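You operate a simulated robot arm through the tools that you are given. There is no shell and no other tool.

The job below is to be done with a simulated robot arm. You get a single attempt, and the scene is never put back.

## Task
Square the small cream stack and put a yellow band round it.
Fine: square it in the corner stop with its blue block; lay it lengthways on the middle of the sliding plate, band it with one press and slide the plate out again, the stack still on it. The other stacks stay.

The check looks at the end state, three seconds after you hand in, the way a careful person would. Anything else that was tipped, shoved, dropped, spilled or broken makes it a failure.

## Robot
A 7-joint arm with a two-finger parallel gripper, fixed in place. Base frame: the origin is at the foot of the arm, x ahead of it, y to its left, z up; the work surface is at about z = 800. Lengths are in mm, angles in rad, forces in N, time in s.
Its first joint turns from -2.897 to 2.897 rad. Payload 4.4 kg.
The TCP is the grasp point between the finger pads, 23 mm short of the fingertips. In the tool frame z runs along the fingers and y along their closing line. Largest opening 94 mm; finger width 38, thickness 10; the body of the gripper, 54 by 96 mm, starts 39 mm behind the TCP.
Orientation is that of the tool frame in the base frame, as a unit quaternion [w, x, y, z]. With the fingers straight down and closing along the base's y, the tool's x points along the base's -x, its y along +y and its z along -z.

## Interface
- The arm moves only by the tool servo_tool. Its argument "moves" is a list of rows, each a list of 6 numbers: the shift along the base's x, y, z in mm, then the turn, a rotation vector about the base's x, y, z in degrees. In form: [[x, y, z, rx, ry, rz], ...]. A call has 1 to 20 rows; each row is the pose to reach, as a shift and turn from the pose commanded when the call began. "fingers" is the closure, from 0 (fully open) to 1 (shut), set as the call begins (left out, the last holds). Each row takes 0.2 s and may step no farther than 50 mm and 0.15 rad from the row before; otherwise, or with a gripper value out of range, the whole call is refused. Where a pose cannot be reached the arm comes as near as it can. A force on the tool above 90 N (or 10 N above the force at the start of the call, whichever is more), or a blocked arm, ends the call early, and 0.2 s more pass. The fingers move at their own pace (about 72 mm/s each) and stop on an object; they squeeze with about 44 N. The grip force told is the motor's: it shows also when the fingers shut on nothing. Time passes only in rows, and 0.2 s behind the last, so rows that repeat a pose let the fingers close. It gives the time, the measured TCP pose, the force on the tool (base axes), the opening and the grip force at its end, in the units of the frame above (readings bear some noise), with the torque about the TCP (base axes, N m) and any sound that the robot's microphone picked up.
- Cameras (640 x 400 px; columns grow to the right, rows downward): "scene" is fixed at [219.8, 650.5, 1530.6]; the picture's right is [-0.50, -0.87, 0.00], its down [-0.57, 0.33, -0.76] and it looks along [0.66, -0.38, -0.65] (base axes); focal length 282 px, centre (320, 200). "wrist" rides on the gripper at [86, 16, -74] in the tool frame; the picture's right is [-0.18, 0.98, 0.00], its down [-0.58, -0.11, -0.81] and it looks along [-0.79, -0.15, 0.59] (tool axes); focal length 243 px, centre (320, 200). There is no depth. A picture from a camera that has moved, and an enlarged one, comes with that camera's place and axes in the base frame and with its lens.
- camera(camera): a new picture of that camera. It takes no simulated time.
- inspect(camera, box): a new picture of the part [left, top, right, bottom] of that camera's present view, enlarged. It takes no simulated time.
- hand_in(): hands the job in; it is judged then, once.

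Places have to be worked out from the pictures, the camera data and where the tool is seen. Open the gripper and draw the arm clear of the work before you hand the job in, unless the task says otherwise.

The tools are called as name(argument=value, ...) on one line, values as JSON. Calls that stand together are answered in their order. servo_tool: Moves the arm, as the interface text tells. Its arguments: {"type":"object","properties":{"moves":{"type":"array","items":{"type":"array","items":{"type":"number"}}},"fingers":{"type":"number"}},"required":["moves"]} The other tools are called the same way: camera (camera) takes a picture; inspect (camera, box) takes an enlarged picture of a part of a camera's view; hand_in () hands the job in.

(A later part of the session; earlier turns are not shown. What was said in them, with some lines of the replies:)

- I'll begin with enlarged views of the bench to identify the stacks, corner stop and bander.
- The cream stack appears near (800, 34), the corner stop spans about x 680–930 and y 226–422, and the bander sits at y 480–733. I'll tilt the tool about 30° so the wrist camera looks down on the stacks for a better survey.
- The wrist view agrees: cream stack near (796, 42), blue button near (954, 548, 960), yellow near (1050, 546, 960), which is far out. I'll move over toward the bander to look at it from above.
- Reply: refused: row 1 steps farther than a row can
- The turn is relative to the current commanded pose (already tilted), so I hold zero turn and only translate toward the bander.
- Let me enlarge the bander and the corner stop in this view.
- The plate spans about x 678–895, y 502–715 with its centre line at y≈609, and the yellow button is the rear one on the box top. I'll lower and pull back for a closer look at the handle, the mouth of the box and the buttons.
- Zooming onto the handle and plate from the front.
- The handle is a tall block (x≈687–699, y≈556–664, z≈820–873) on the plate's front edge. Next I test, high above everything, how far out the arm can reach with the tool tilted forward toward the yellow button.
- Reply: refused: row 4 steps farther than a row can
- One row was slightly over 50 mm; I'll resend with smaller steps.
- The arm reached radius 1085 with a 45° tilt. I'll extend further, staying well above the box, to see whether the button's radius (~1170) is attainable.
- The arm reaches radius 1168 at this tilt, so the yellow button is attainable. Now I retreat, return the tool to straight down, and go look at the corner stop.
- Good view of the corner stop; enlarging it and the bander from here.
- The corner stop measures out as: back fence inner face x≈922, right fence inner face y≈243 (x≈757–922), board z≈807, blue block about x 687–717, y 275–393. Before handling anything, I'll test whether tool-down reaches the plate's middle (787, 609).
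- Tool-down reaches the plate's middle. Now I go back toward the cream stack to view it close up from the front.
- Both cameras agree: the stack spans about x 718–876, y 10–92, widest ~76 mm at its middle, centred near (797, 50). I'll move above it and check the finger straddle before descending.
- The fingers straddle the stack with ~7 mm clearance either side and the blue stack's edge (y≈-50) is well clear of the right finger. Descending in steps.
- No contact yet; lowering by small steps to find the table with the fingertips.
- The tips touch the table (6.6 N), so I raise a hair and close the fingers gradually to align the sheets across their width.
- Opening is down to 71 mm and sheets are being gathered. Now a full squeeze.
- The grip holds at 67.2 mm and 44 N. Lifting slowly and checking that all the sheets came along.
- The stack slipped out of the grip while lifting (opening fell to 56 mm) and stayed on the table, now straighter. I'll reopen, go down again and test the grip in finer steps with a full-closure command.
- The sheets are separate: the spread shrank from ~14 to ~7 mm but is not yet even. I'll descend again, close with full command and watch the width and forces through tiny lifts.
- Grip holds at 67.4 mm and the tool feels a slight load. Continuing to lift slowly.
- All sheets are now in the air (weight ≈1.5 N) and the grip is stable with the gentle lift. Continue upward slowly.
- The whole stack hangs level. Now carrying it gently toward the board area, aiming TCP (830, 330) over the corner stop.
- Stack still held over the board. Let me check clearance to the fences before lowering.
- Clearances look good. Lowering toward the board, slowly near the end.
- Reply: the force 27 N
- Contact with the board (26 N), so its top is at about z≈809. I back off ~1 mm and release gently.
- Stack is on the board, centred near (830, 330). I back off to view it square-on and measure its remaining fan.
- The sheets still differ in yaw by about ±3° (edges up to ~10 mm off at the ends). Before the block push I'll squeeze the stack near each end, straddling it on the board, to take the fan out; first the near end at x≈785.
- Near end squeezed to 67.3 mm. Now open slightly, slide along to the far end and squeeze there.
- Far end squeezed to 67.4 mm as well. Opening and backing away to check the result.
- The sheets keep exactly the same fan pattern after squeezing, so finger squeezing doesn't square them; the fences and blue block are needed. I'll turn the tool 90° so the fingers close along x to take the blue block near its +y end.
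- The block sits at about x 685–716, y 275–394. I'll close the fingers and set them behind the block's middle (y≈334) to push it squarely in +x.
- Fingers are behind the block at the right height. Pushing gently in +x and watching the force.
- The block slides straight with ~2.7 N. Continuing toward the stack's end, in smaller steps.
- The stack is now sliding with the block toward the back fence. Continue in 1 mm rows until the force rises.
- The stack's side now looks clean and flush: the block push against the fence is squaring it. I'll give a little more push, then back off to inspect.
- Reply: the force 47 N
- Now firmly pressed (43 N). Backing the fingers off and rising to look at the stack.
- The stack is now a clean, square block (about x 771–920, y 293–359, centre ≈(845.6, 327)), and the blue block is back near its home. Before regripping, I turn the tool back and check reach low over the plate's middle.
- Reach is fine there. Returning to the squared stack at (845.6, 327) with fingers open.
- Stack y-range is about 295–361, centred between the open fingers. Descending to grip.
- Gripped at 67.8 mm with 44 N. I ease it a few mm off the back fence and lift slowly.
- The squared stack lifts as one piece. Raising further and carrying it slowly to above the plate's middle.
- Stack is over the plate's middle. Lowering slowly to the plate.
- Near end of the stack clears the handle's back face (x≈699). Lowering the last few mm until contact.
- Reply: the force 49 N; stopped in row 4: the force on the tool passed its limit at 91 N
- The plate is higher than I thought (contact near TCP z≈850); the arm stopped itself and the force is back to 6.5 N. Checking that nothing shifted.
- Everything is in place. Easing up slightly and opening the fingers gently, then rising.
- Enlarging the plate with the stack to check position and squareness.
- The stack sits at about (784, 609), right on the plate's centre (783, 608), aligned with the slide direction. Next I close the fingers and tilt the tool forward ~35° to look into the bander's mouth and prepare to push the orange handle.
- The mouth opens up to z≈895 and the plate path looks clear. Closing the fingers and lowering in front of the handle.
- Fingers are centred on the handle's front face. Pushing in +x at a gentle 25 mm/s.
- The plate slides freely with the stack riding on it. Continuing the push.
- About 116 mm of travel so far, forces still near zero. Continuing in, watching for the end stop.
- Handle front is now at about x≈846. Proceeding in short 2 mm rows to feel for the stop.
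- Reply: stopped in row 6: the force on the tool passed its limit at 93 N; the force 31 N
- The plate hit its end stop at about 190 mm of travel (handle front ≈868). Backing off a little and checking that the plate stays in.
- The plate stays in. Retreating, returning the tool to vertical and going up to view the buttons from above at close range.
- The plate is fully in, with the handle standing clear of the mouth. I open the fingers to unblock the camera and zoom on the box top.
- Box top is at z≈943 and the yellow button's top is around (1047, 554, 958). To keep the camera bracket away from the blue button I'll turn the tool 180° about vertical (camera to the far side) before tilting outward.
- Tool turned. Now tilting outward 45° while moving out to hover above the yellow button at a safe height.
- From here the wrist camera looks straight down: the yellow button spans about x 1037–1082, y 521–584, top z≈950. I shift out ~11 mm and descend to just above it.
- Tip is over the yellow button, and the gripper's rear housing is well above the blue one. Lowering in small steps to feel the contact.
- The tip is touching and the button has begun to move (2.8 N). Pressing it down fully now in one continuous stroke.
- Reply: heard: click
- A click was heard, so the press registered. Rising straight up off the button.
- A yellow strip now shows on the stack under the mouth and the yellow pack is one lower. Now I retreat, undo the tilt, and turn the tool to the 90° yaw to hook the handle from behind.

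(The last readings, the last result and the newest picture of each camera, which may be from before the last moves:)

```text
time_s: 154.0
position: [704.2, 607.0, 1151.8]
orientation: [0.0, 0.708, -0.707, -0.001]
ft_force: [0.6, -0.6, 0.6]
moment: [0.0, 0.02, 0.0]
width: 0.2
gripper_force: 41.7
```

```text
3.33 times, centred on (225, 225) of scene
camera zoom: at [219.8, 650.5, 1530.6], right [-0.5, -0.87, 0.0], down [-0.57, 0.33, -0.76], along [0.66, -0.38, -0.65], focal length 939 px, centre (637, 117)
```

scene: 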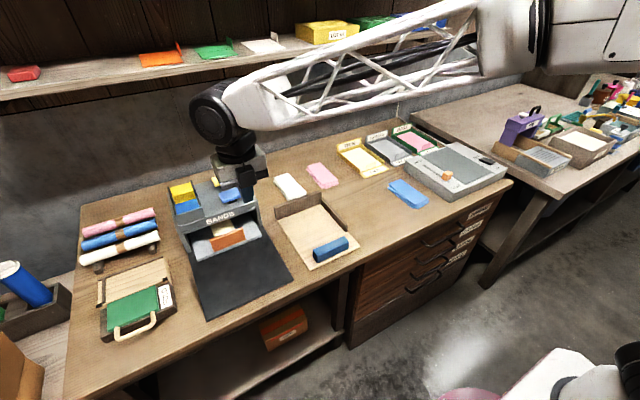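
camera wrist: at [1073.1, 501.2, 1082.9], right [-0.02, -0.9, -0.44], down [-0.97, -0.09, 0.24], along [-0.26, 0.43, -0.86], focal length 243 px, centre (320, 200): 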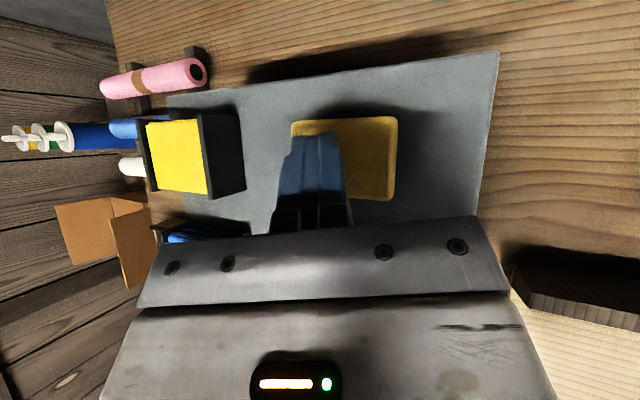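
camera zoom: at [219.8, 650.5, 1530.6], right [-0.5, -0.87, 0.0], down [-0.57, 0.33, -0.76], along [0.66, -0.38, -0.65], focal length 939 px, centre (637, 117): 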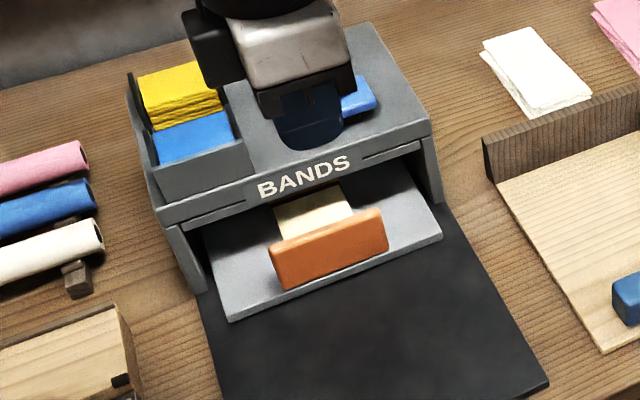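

Handle's back-top edge is at about x≈883, z≈880, with the mouth lip further in. I tilt the tool 45° forward with the fingers closing in the x–z plane, ~56 mm open, and hover in front of and above the handle.

servo_tool(moves=[[15, 0, -35, 0, -7.5, 0], [30, 0, -75, 0, -15, 0], [50, 0, -115, 0, -22.5, 0], [70, 0, -155, 0, -30, 0], [90, 0, -195, 0, -37.5, 0], [105, 0, -225, 0, -45, 0], [112, 0.4, -242, 0, -45, 0], [112, 0.4, -242, 0, -45, 0]], fingers=0.404)

inspect(camera="scene", box=[165, 165, 285, 285])

camera(camera="wrist")

```text
time_s: 155.8
position: [815.9, 607.4, 910.1]
orientation: [-0.27, 0.655, -0.652, 0.269]
ft_force: [0.4, 0.3, -0.9]
moment: [-0.03, 0.0, 0.01]
width: 56.0
gripper_force: 0.0
```

```text
3.33 times, centred on (225, 225) of scene
camera zoom: at [219.8, 650.5, 1530.6], right [-0.5, -0.87, 0.0], down [-0.57, 0.33, -0.76], along [0.66, -0.38, -0.65], focal length 939 px, centre (637, 117)
```

zoom: 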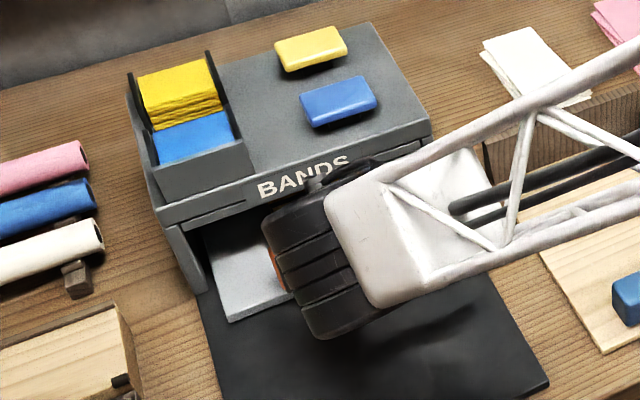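

```text
taken
camera wrist: at [752.9, 521.3, 950.3], right [-0.7, 0.18, -0.69], down [-0.49, 0.58, 0.65], along [0.52, 0.79, -0.31], focal length 243 px, centre (320, 200)
```

wrist: 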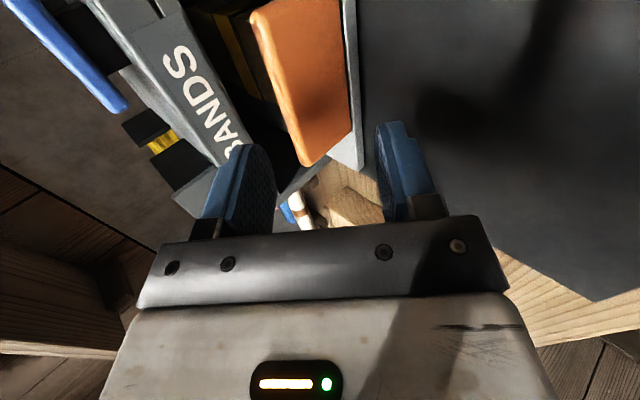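

The wrist view confirms the geometry: the far finger lines up to pass just behind the handle's top edge, well clear of the lip. Advancing along the tool axis in steps.

servo_tool(moves=[[7, 0, -7, 0, 0, 0], [14, 0, -14, 0, 0, 0], [21, 0, -21, 0, 0, 0], [27, 0, -27, 0, 0, 0], [27, 0, -27, 0, 0, 0]])

camera(camera="wrist")

```text
time_s: 157.0
position: [842.4, 608.9, 882.8]
orientation: [-0.271, 0.655, -0.652, 0.27]
ft_force: [-0.9, 0.3, 0.2]
moment: [-0.03, -0.03, 0.02]
width: 56.0
gripper_force: 0.0
```

```text
taken
camera wrist: at [780.3, 522.3, 923.8], right [-0.7, 0.18, -0.69], down [-0.49, 0.58, 0.65], along [0.52, 0.79, -0.31], focal length 243 px, centre (320, 200)
```

wrist: 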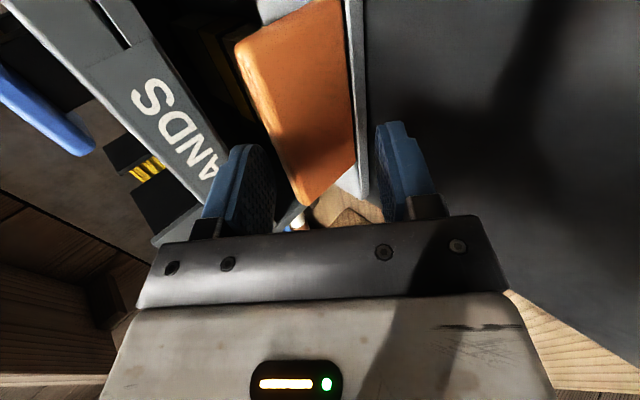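

servo_tool(moves=[[4, 0, -4, 0, 0, 0], [8, 0, -8, 0, 0, 0], [12, 0, -12, 0, 0, 0], [12, 0, -12, 0, 0, 0]])

camera(camera="wrist")

inspect(camera="wrist", box=[180, 60, 440, 240])

```text
time_s: 158.0
position: [855.1, 608.9, 871.5]
orientation: [-0.271, 0.655, -0.652, 0.269]
ft_force: [-0.1, 0.3, -0.1]
moment: [-0.04, 0.01, -0.01]
width: 55.9
gripper_force: 0.1
```

```text
taken
camera wrist: at [792.5, 522.3, 911.9], right [-0.7, 0.18, -0.69], down [-0.49, 0.58, 0.65], along [0.52, 0.79, -0.31], focal length 243 px, centre (320, 200)
```

wrist: 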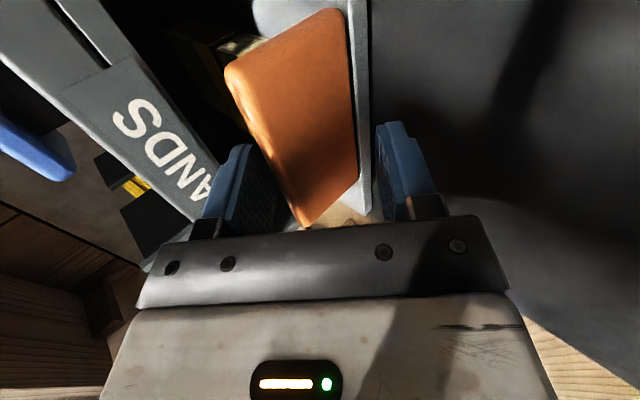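

```text
2.22 times, centred on (310, 150) of wrist
camera zoom: at [792.5, 522.3, 911.9], right [-0.7, 0.18, -0.69], down [-0.49, 0.58, 0.65], along [0.52, 0.79, -0.31], focal length 539 px, centre (342, 311)
```

zoom: 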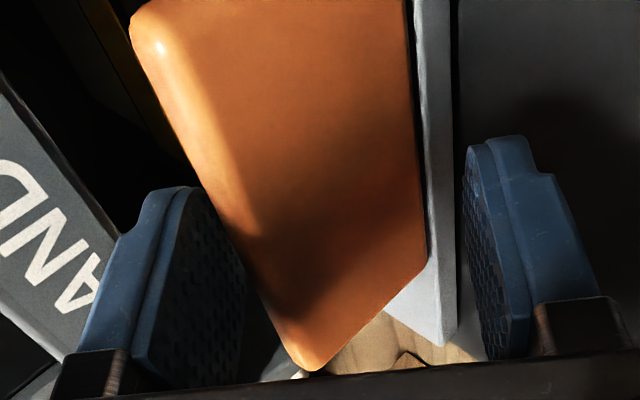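

The far finger is hooked ~13 mm below the handle's top edge. I go 4 mm deeper and start pulling in −x very gently.

servo_tool(moves=[[1.5, 0, -1.5, 0, 0, 0], [3, 0, -3, 0, 0, 0], [2, 0, -3, 0, 0, 0], [0, 0, -3, 0, 0, 0], [-2, 0, -3, 0, 0, 0], [-4, 0, -3, 0, 0, 0], [-7, 0, -3, 0, 0, 0], [-10, 0, -3, 0, 0, 0], [-13, 0, -3, 0, 0, 0], [-16, 0, -3, 0, 0, 0], [-19, 0, -3, 0, 0, 0], [-22, 0, -3, 0, 0, 0], [-24, 0, -3, 0, 0, 0], [-25, 0, -3, 0, 0, 0], [-25, 0, -3, 0, 0, 0]])

camera(camera="wrist")

inspect(camera="scene", box=[165, 165, 305, 315])

```text
time_s: 161.2
position: [829.7, 609.6, 868.6]
orientation: [-0.27, 0.655, -0.653, 0.269]
ft_force: [0.8, 1.0, 0.9]
moment: [0.02, -0.03, 0.03]
width: 56.3
gripper_force: 0.3
```

```text
taken
camera wrist: at [767.1, 522.3, 908.7], right [-0.7, 0.18, -0.69], down [-0.49, 0.58, 0.65], along [0.52, 0.79, -0.31], focal length 243 px, centre (320, 200)
```

wrist: 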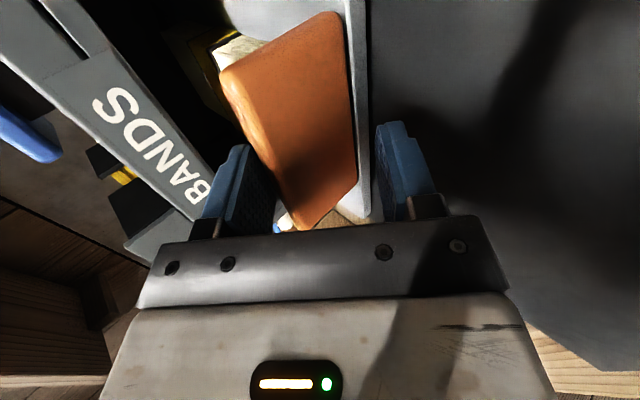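

```text
2.67 times, centred on (235, 240) of scene
camera zoom: at [219.8, 650.5, 1530.6], right [-0.5, -0.87, 0.0], down [-0.57, 0.33, -0.76], along [0.66, -0.38, -0.65], focal length 752 px, centre (547, 93)
```

zoom: 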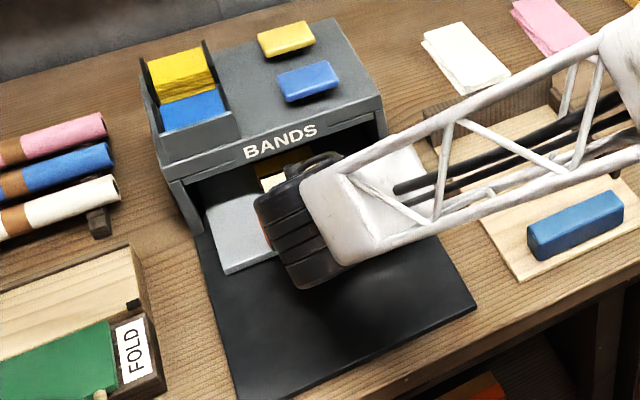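

The plate follows the hook with almost no force. Continuing the pull slowly.

servo_tool(moves=[[-2, 0, 0, 0, 0, 0], [-5, 0, 0, 0, 0, 0], [-9, 0, 0, 0, 0, 0], [-13, 0, 0, 0, 0, 0], [-17, 0, 0, 0, 0, 0], [-21, 0, 0, 0, 0, 0], [-25, 0, 0, 0, 0, 0], [-29, 0, 0, 0, 0, 0], [-33, 0, 0, 0, 0, 0], [-37, 0, 0, 0, 0, 0], [-41, 0, 0, 0, 0, 0], [-45, 0, 0, 0, 0, 0], [-49, 0, 0, 0, 0, 0], [-53, 0, 0, 0, 0, 0], [-57, 0, 0, 0, 0, 0], [-61, 0, 0, 0, 0, 0], [-65, 0, 0, 0, 0, 0], [-69, 0, 0, 0, 0, 0], [-73, 0, 0, 0, 0, 0], [-76, 0, 0, 0, 0, 0]])

inspect(camera="scene", box=[165, 165, 305, 315])

camera(camera="wrist")

```text
time_s: 165.4
position: [755.0, 609.2, 867.5]
orientation: [-0.27, 0.655, -0.652, 0.27]
ft_force: [1.4, 0.5, 1.1]
moment: [0.06, -0.03, -0.07]
width: 57.0
gripper_force: 1.5
```

```text
2.67 times, centred on (235, 240) of scene
camera zoom: at [219.8, 650.5, 1530.6], right [-0.5, -0.87, 0.0], down [-0.57, 0.33, -0.76], along [0.66, -0.38, -0.65], focal length 752 px, centre (547, 93)
```

zoom: 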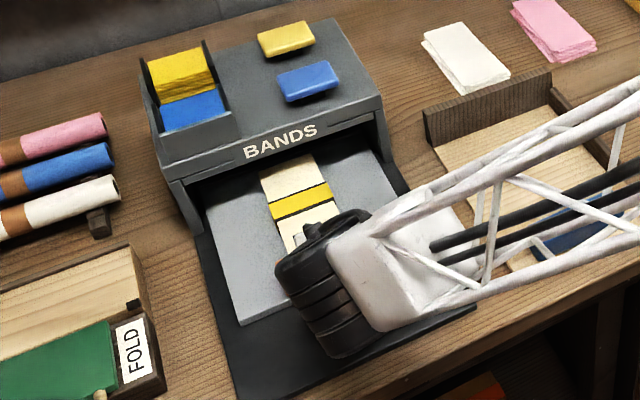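

```text
taken
camera wrist: at [691.6, 521.7, 908.4], right [-0.7, 0.18, -0.69], down [-0.49, 0.58, 0.65], along [0.52, 0.79, -0.31], focal length 243 px, centre (320, 200)
```

wrist: 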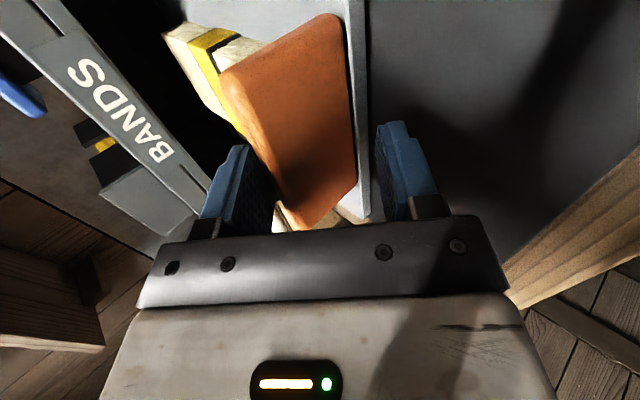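

The stack now wears a yellow band. Continuing to pull the plate out the remaining ~85 mm.

servo_tool(moves=[[-3, 0, 0, 0, 0, 0], [-7, 0, 0, 0, 0, 0], [-11, 0, 0, 0, 0, 0], [-15, 0, 0, 0, 0, 0], [-19, 0, 0, 0, 0, 0], [-23, 0, 0, 0, 0, 0], [-27, 0, 0, 0, 0, 0], [-31, 0, 0, 0, 0, 0], [-35, 0, 0, 0, 0, 0], [-39, 0, 0, 0, 0, 0], [-43, 0, 0, 0, 0, 0], [-47, 0, 0, 0, 0, 0], [-51, 0, 0, 0, 0, 0], [-55, 0, 0, 0, 0, 0], [-59, 0, 0, 0, 0, 0], [-63, 0, 0, 0, 0, 0], [-67, 0, 0, 0, 0, 0], [-70, 0, 0, 0, 0, 0], [-73, 0, 0, 0, 0, 0], [-75, 0, 0, 0, 0, 0]])

inspect(camera="scene", box=[165, 165, 305, 325])

camera(camera="wrist")

```text
time_s: 169.6
position: [679.5, 608.4, 868.0]
orientation: [-0.271, 0.654, -0.653, 0.269]
ft_force: [0.8, 0.1, 2.5]
moment: [0.04, -0.02, -0.03]
width: 57.2
gripper_force: 0.8
```

```text
2.50 times, centred on (235, 245) of scene
camera zoom: at [219.8, 650.5, 1530.6], right [-0.5, -0.87, 0.0], down [-0.57, 0.33, -0.76], along [0.66, -0.38, -0.65], focal length 704 px, centre (532, 88)
```

zoom: 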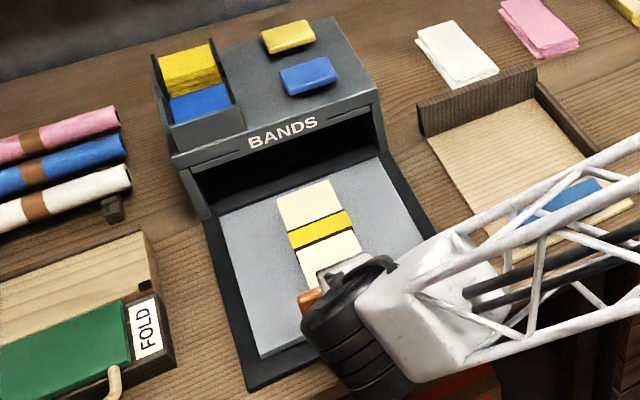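

```text
taken
camera wrist: at [616.4, 521.5, 909.3], right [-0.7, 0.18, -0.69], down [-0.49, 0.58, 0.65], along [0.52, 0.79, -0.31], focal length 243 px, centre (320, 200)
```

wrist: 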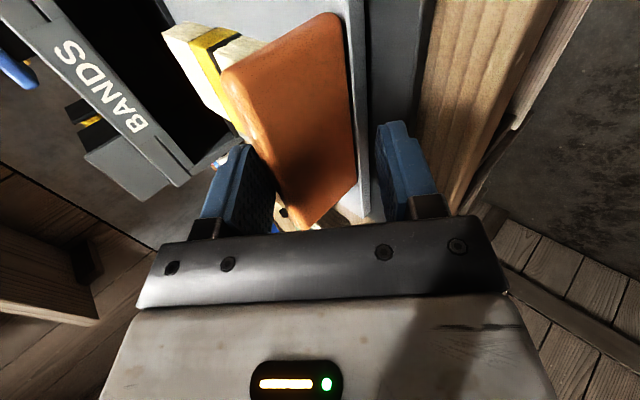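

Nearly out; about 12 mm remain to the original position. Pulling the last bit in 2 mm rows and watching for a stop.

servo_tool(moves=[[-2, 0, 0, 0, 0, 0], [-4, 0, 0, 0, 0, 0], [-6, 0, 0, 0, 0, 0], [-8, 0, 0, 0, 0, 0], [-9, 0, 0, 0, 0, 0]])

servo_tool(moves=[[-1, 0, 0, 0, 0, 0], [-2, 0, 0, 0, 0, 0], [-3, 0, 0, 0, 0, 0], [-3, 0, 0, 0, 0, 0]])

inspect(camera="scene", box=[165, 165, 305, 325])

```text
time_s: 170.8
position: [671.2, 609.0, 868.8]
orientation: [-0.27, 0.655, -0.652, 0.27]
ft_force: [0.5, 0.0, 0.4]
moment: [0.01, 0.01, 0.01]
width: 56.4
gripper_force: 0.0
```

```text
time_s: 171.8
position: [668.0, 608.7, 868.8]
orientation: [-0.271, 0.654, -0.653, 0.269]
ft_force: [-0.1, 0.2, -0.4]
moment: [0.01, -0.01, 0.01]
width: 56.0
gripper_force: 0.0
```

```text
2.50 times, centred on (235, 245) of scene
camera zoom: at [219.8, 650.5, 1530.6], right [-0.5, -0.87, 0.0], down [-0.57, 0.33, -0.76], along [0.66, -0.38, -0.65], focal length 704 px, centre (532, 88)
```

zoom: 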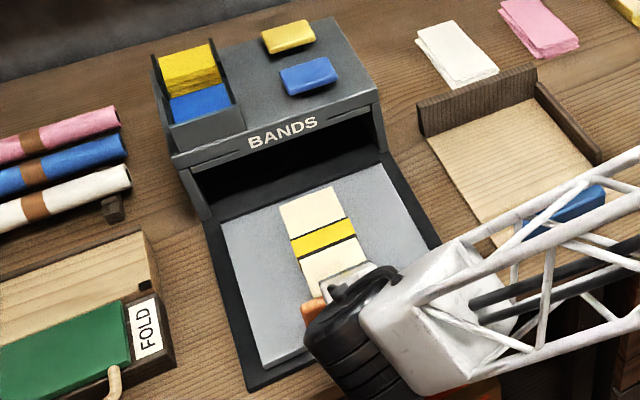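

The plate's corner is back exactly where it started and the force is zero. Opening the fingers slightly to free the handle and withdrawing along the tool axis.

servo_tool(moves=[[0, 0, 0, 0, 0, 0], [0, 0, 0, 0, 0, 0], [-4, 0, 4, 0, 0, 0], [-10, 0, 10, 0, 0, 0], [-18, 0, 18, 0, 0, 0], [-28, 0, 28, 0, 0, 0], [-40, 0, 40, 0, 0, 0], [-55, 0, 60, 0, 0, 0], [-70, 0, 90, 0, 0, 0], [-80, 0, 125, 0, 0, 0], [-80, 0, 125, 0, 0, 0]], fingers=0.32)

camera(camera="scene")

inspect(camera="scene", box=[165, 165, 305, 325])

```text
time_s: 174.2
position: [588.6, 608.6, 993.2]
orientation: [-0.27, 0.654, -0.652, 0.27]
ft_force: [-0.5, 0.4, 0.4]
moment: [0.02, -0.01, 0.01]
width: 63.8
gripper_force: 0.0
```

```text
taken
```

scene: 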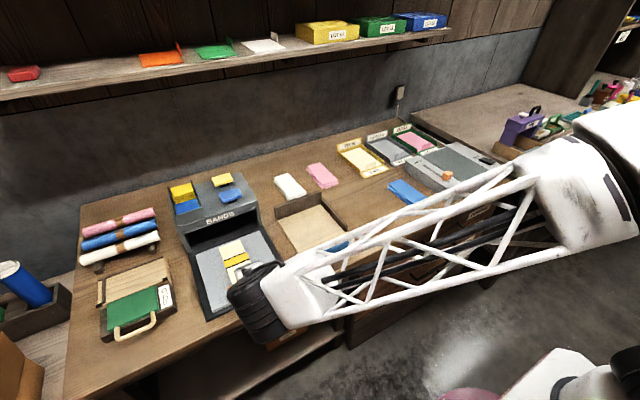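

```text
2.50 times, centred on (235, 245) of scene
camera zoom: at [219.8, 650.5, 1530.6], right [-0.5, -0.87, 0.0], down [-0.57, 0.33, -0.76], along [0.66, -0.38, -0.65], focal length 704 px, centre (532, 88)
```

zoom: 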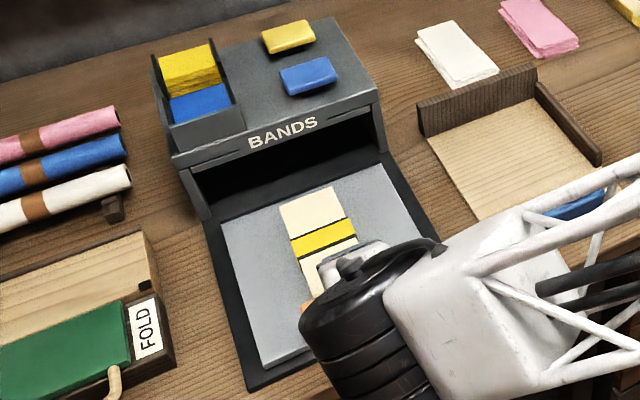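

Hook is free. Rising, untilting and moving the arm clear.

servo_tool(moves=[[0, 0, 45, 0, 0, 0], [0, 0, 90, 0, 7.5, 0], [0, 0, 135, 0, 15, 0], [0, 0, 180, 0, 22.5, 0], [0, 0, 225, 0, 30, 0], [0, 0, 260, 0, 37.5, 0], [0, -20, 280, 0, 45, 0], [0, -65, 285, 0, 45, 0], [0, -110, 285, 0, 45, 0], [0, -155, 285, 0, 45, 0], [0, -200, 285, 0, 45, 0], [0, -245, 285, 0, 45, 0], [0, -290, 285, 0, 45, 0], [0, -335, 285, 0, 45, 0], [0, -380, 285, 0, 45, 0], [0, -425, 285, 0, 45, 0], [0, -470, 285, 0, 45, 0], [0, -510, 285, 0, 45, 0], [0, -540, 285, 0, 45, 0], [0, -540, 285, 0, 45, 0]], fingers=0)

camera(camera="scene")

inspect(camera="scene", box=[165, 165, 305, 325])

inspect(camera="scene", box=[265, 150, 445, 280])

```text
time_s: 178.4
position: [586.3, 66.7, 1278.7]
orientation: [0.001, 0.708, -0.706, -0.001]
ft_force: [0.3, 0.1, 0.6]
moment: [0.0, -0.02, -0.05]
width: 93.9
gripper_force: 0.1
```

```text
taken
```

scene: 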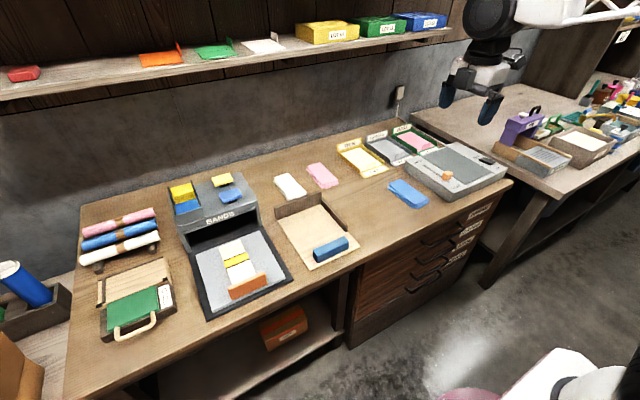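

```text
2.50 times, centred on (235, 245) of scene
camera zoom: at [219.8, 650.5, 1530.6], right [-0.5, -0.87, 0.0], down [-0.57, 0.33, -0.76], along [0.66, -0.38, -0.65], focal length 704 px, centre (532, 88)
```

zoom: 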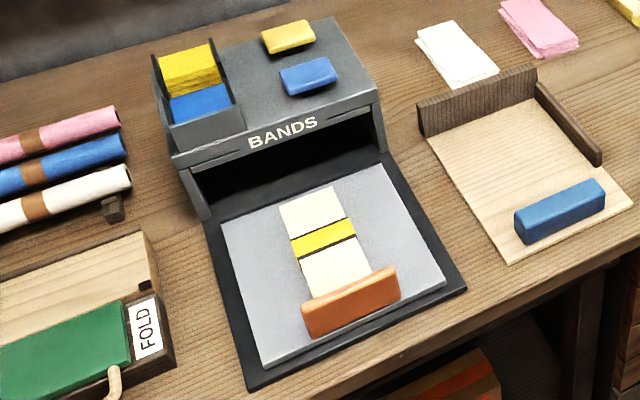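

```text
3.08 times, centred on (355, 215) of scene
camera zoom: at [219.8, 650.5, 1530.6], right [-0.5, -0.87, 0.0], down [-0.57, 0.33, -0.76], along [0.66, -0.38, -0.65], focal length 867 px, centre (212, 154)
```

zoom: 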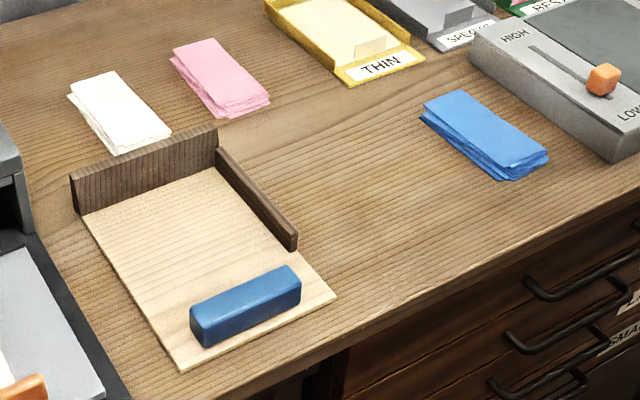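

The banded stack lies on the middle of the slid-out plate, unmoved from before the push. One last close-up check before handing in.

inspect(camera="scene", box=[195, 225, 285, 315])

camera(camera="wrist")

```text
4.44 times, centred on (240, 270) of scene
camera zoom: at [219.8, 650.5, 1530.6], right [-0.5, -0.87, 0.0], down [-0.57, 0.33, -0.76], along [0.66, -0.38, -0.65], focal length 1252 px, centre (676, -111)
```

zoom: 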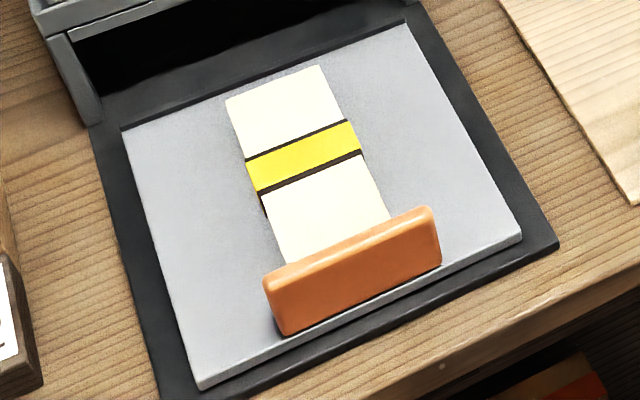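

```text
taken
camera wrist: at [571.7, -19.5, 1353.0], right [-0.98, 0.18, 0.0], down [0.11, 0.58, 0.81], along [0.15, 0.79, -0.59], focal length 243 px, centre (320, 200)
```

wrist: 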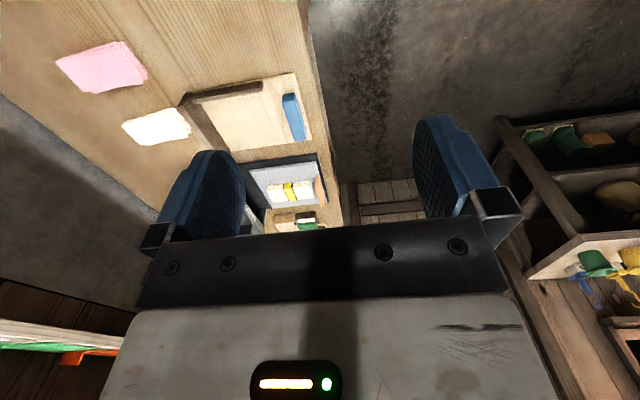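

The cream stack is squared and has one yellow band round its middle. It lies lengthways on the middle of the plate, which is slid back out. The blue block is home, the other stacks are untouched, the gripper is open and the arm is clear, so I'm handing in.

hand_in()

```text
The job is handed in.
```

The small cream stack is squared, wears one yellow band round its middle, and lies lengthways on the middle of the plate. The plate is slid back out to where it started. I handed the job in; no verdict came back.

- **Squaring:** I squared it in the corner stop by pushing its end against the back fence with the blue block. I left it off the side fence so the gripper could still pick it up.
- **Banding:** I pressed the yellow button once and heard one click. The stack stayed in place on the plate going in and coming out.
- **Rest of the bench:** the blue block is back where it began, and the other stacks look unmoved in the pictures.

Three things happened along the way:

- **First lift:** the grip slipped, so the stack stayed on the table and I picked it up again more slowly.
- **Plate:** I pressed it to about 90 N when setting the stack down, because it was higher than I had judged.
- **End stop:** I pushed the plate against it with about the same force.

Nothing appeared shifted or damaged after any of these. The gripper is open and the arm is clear of the work.
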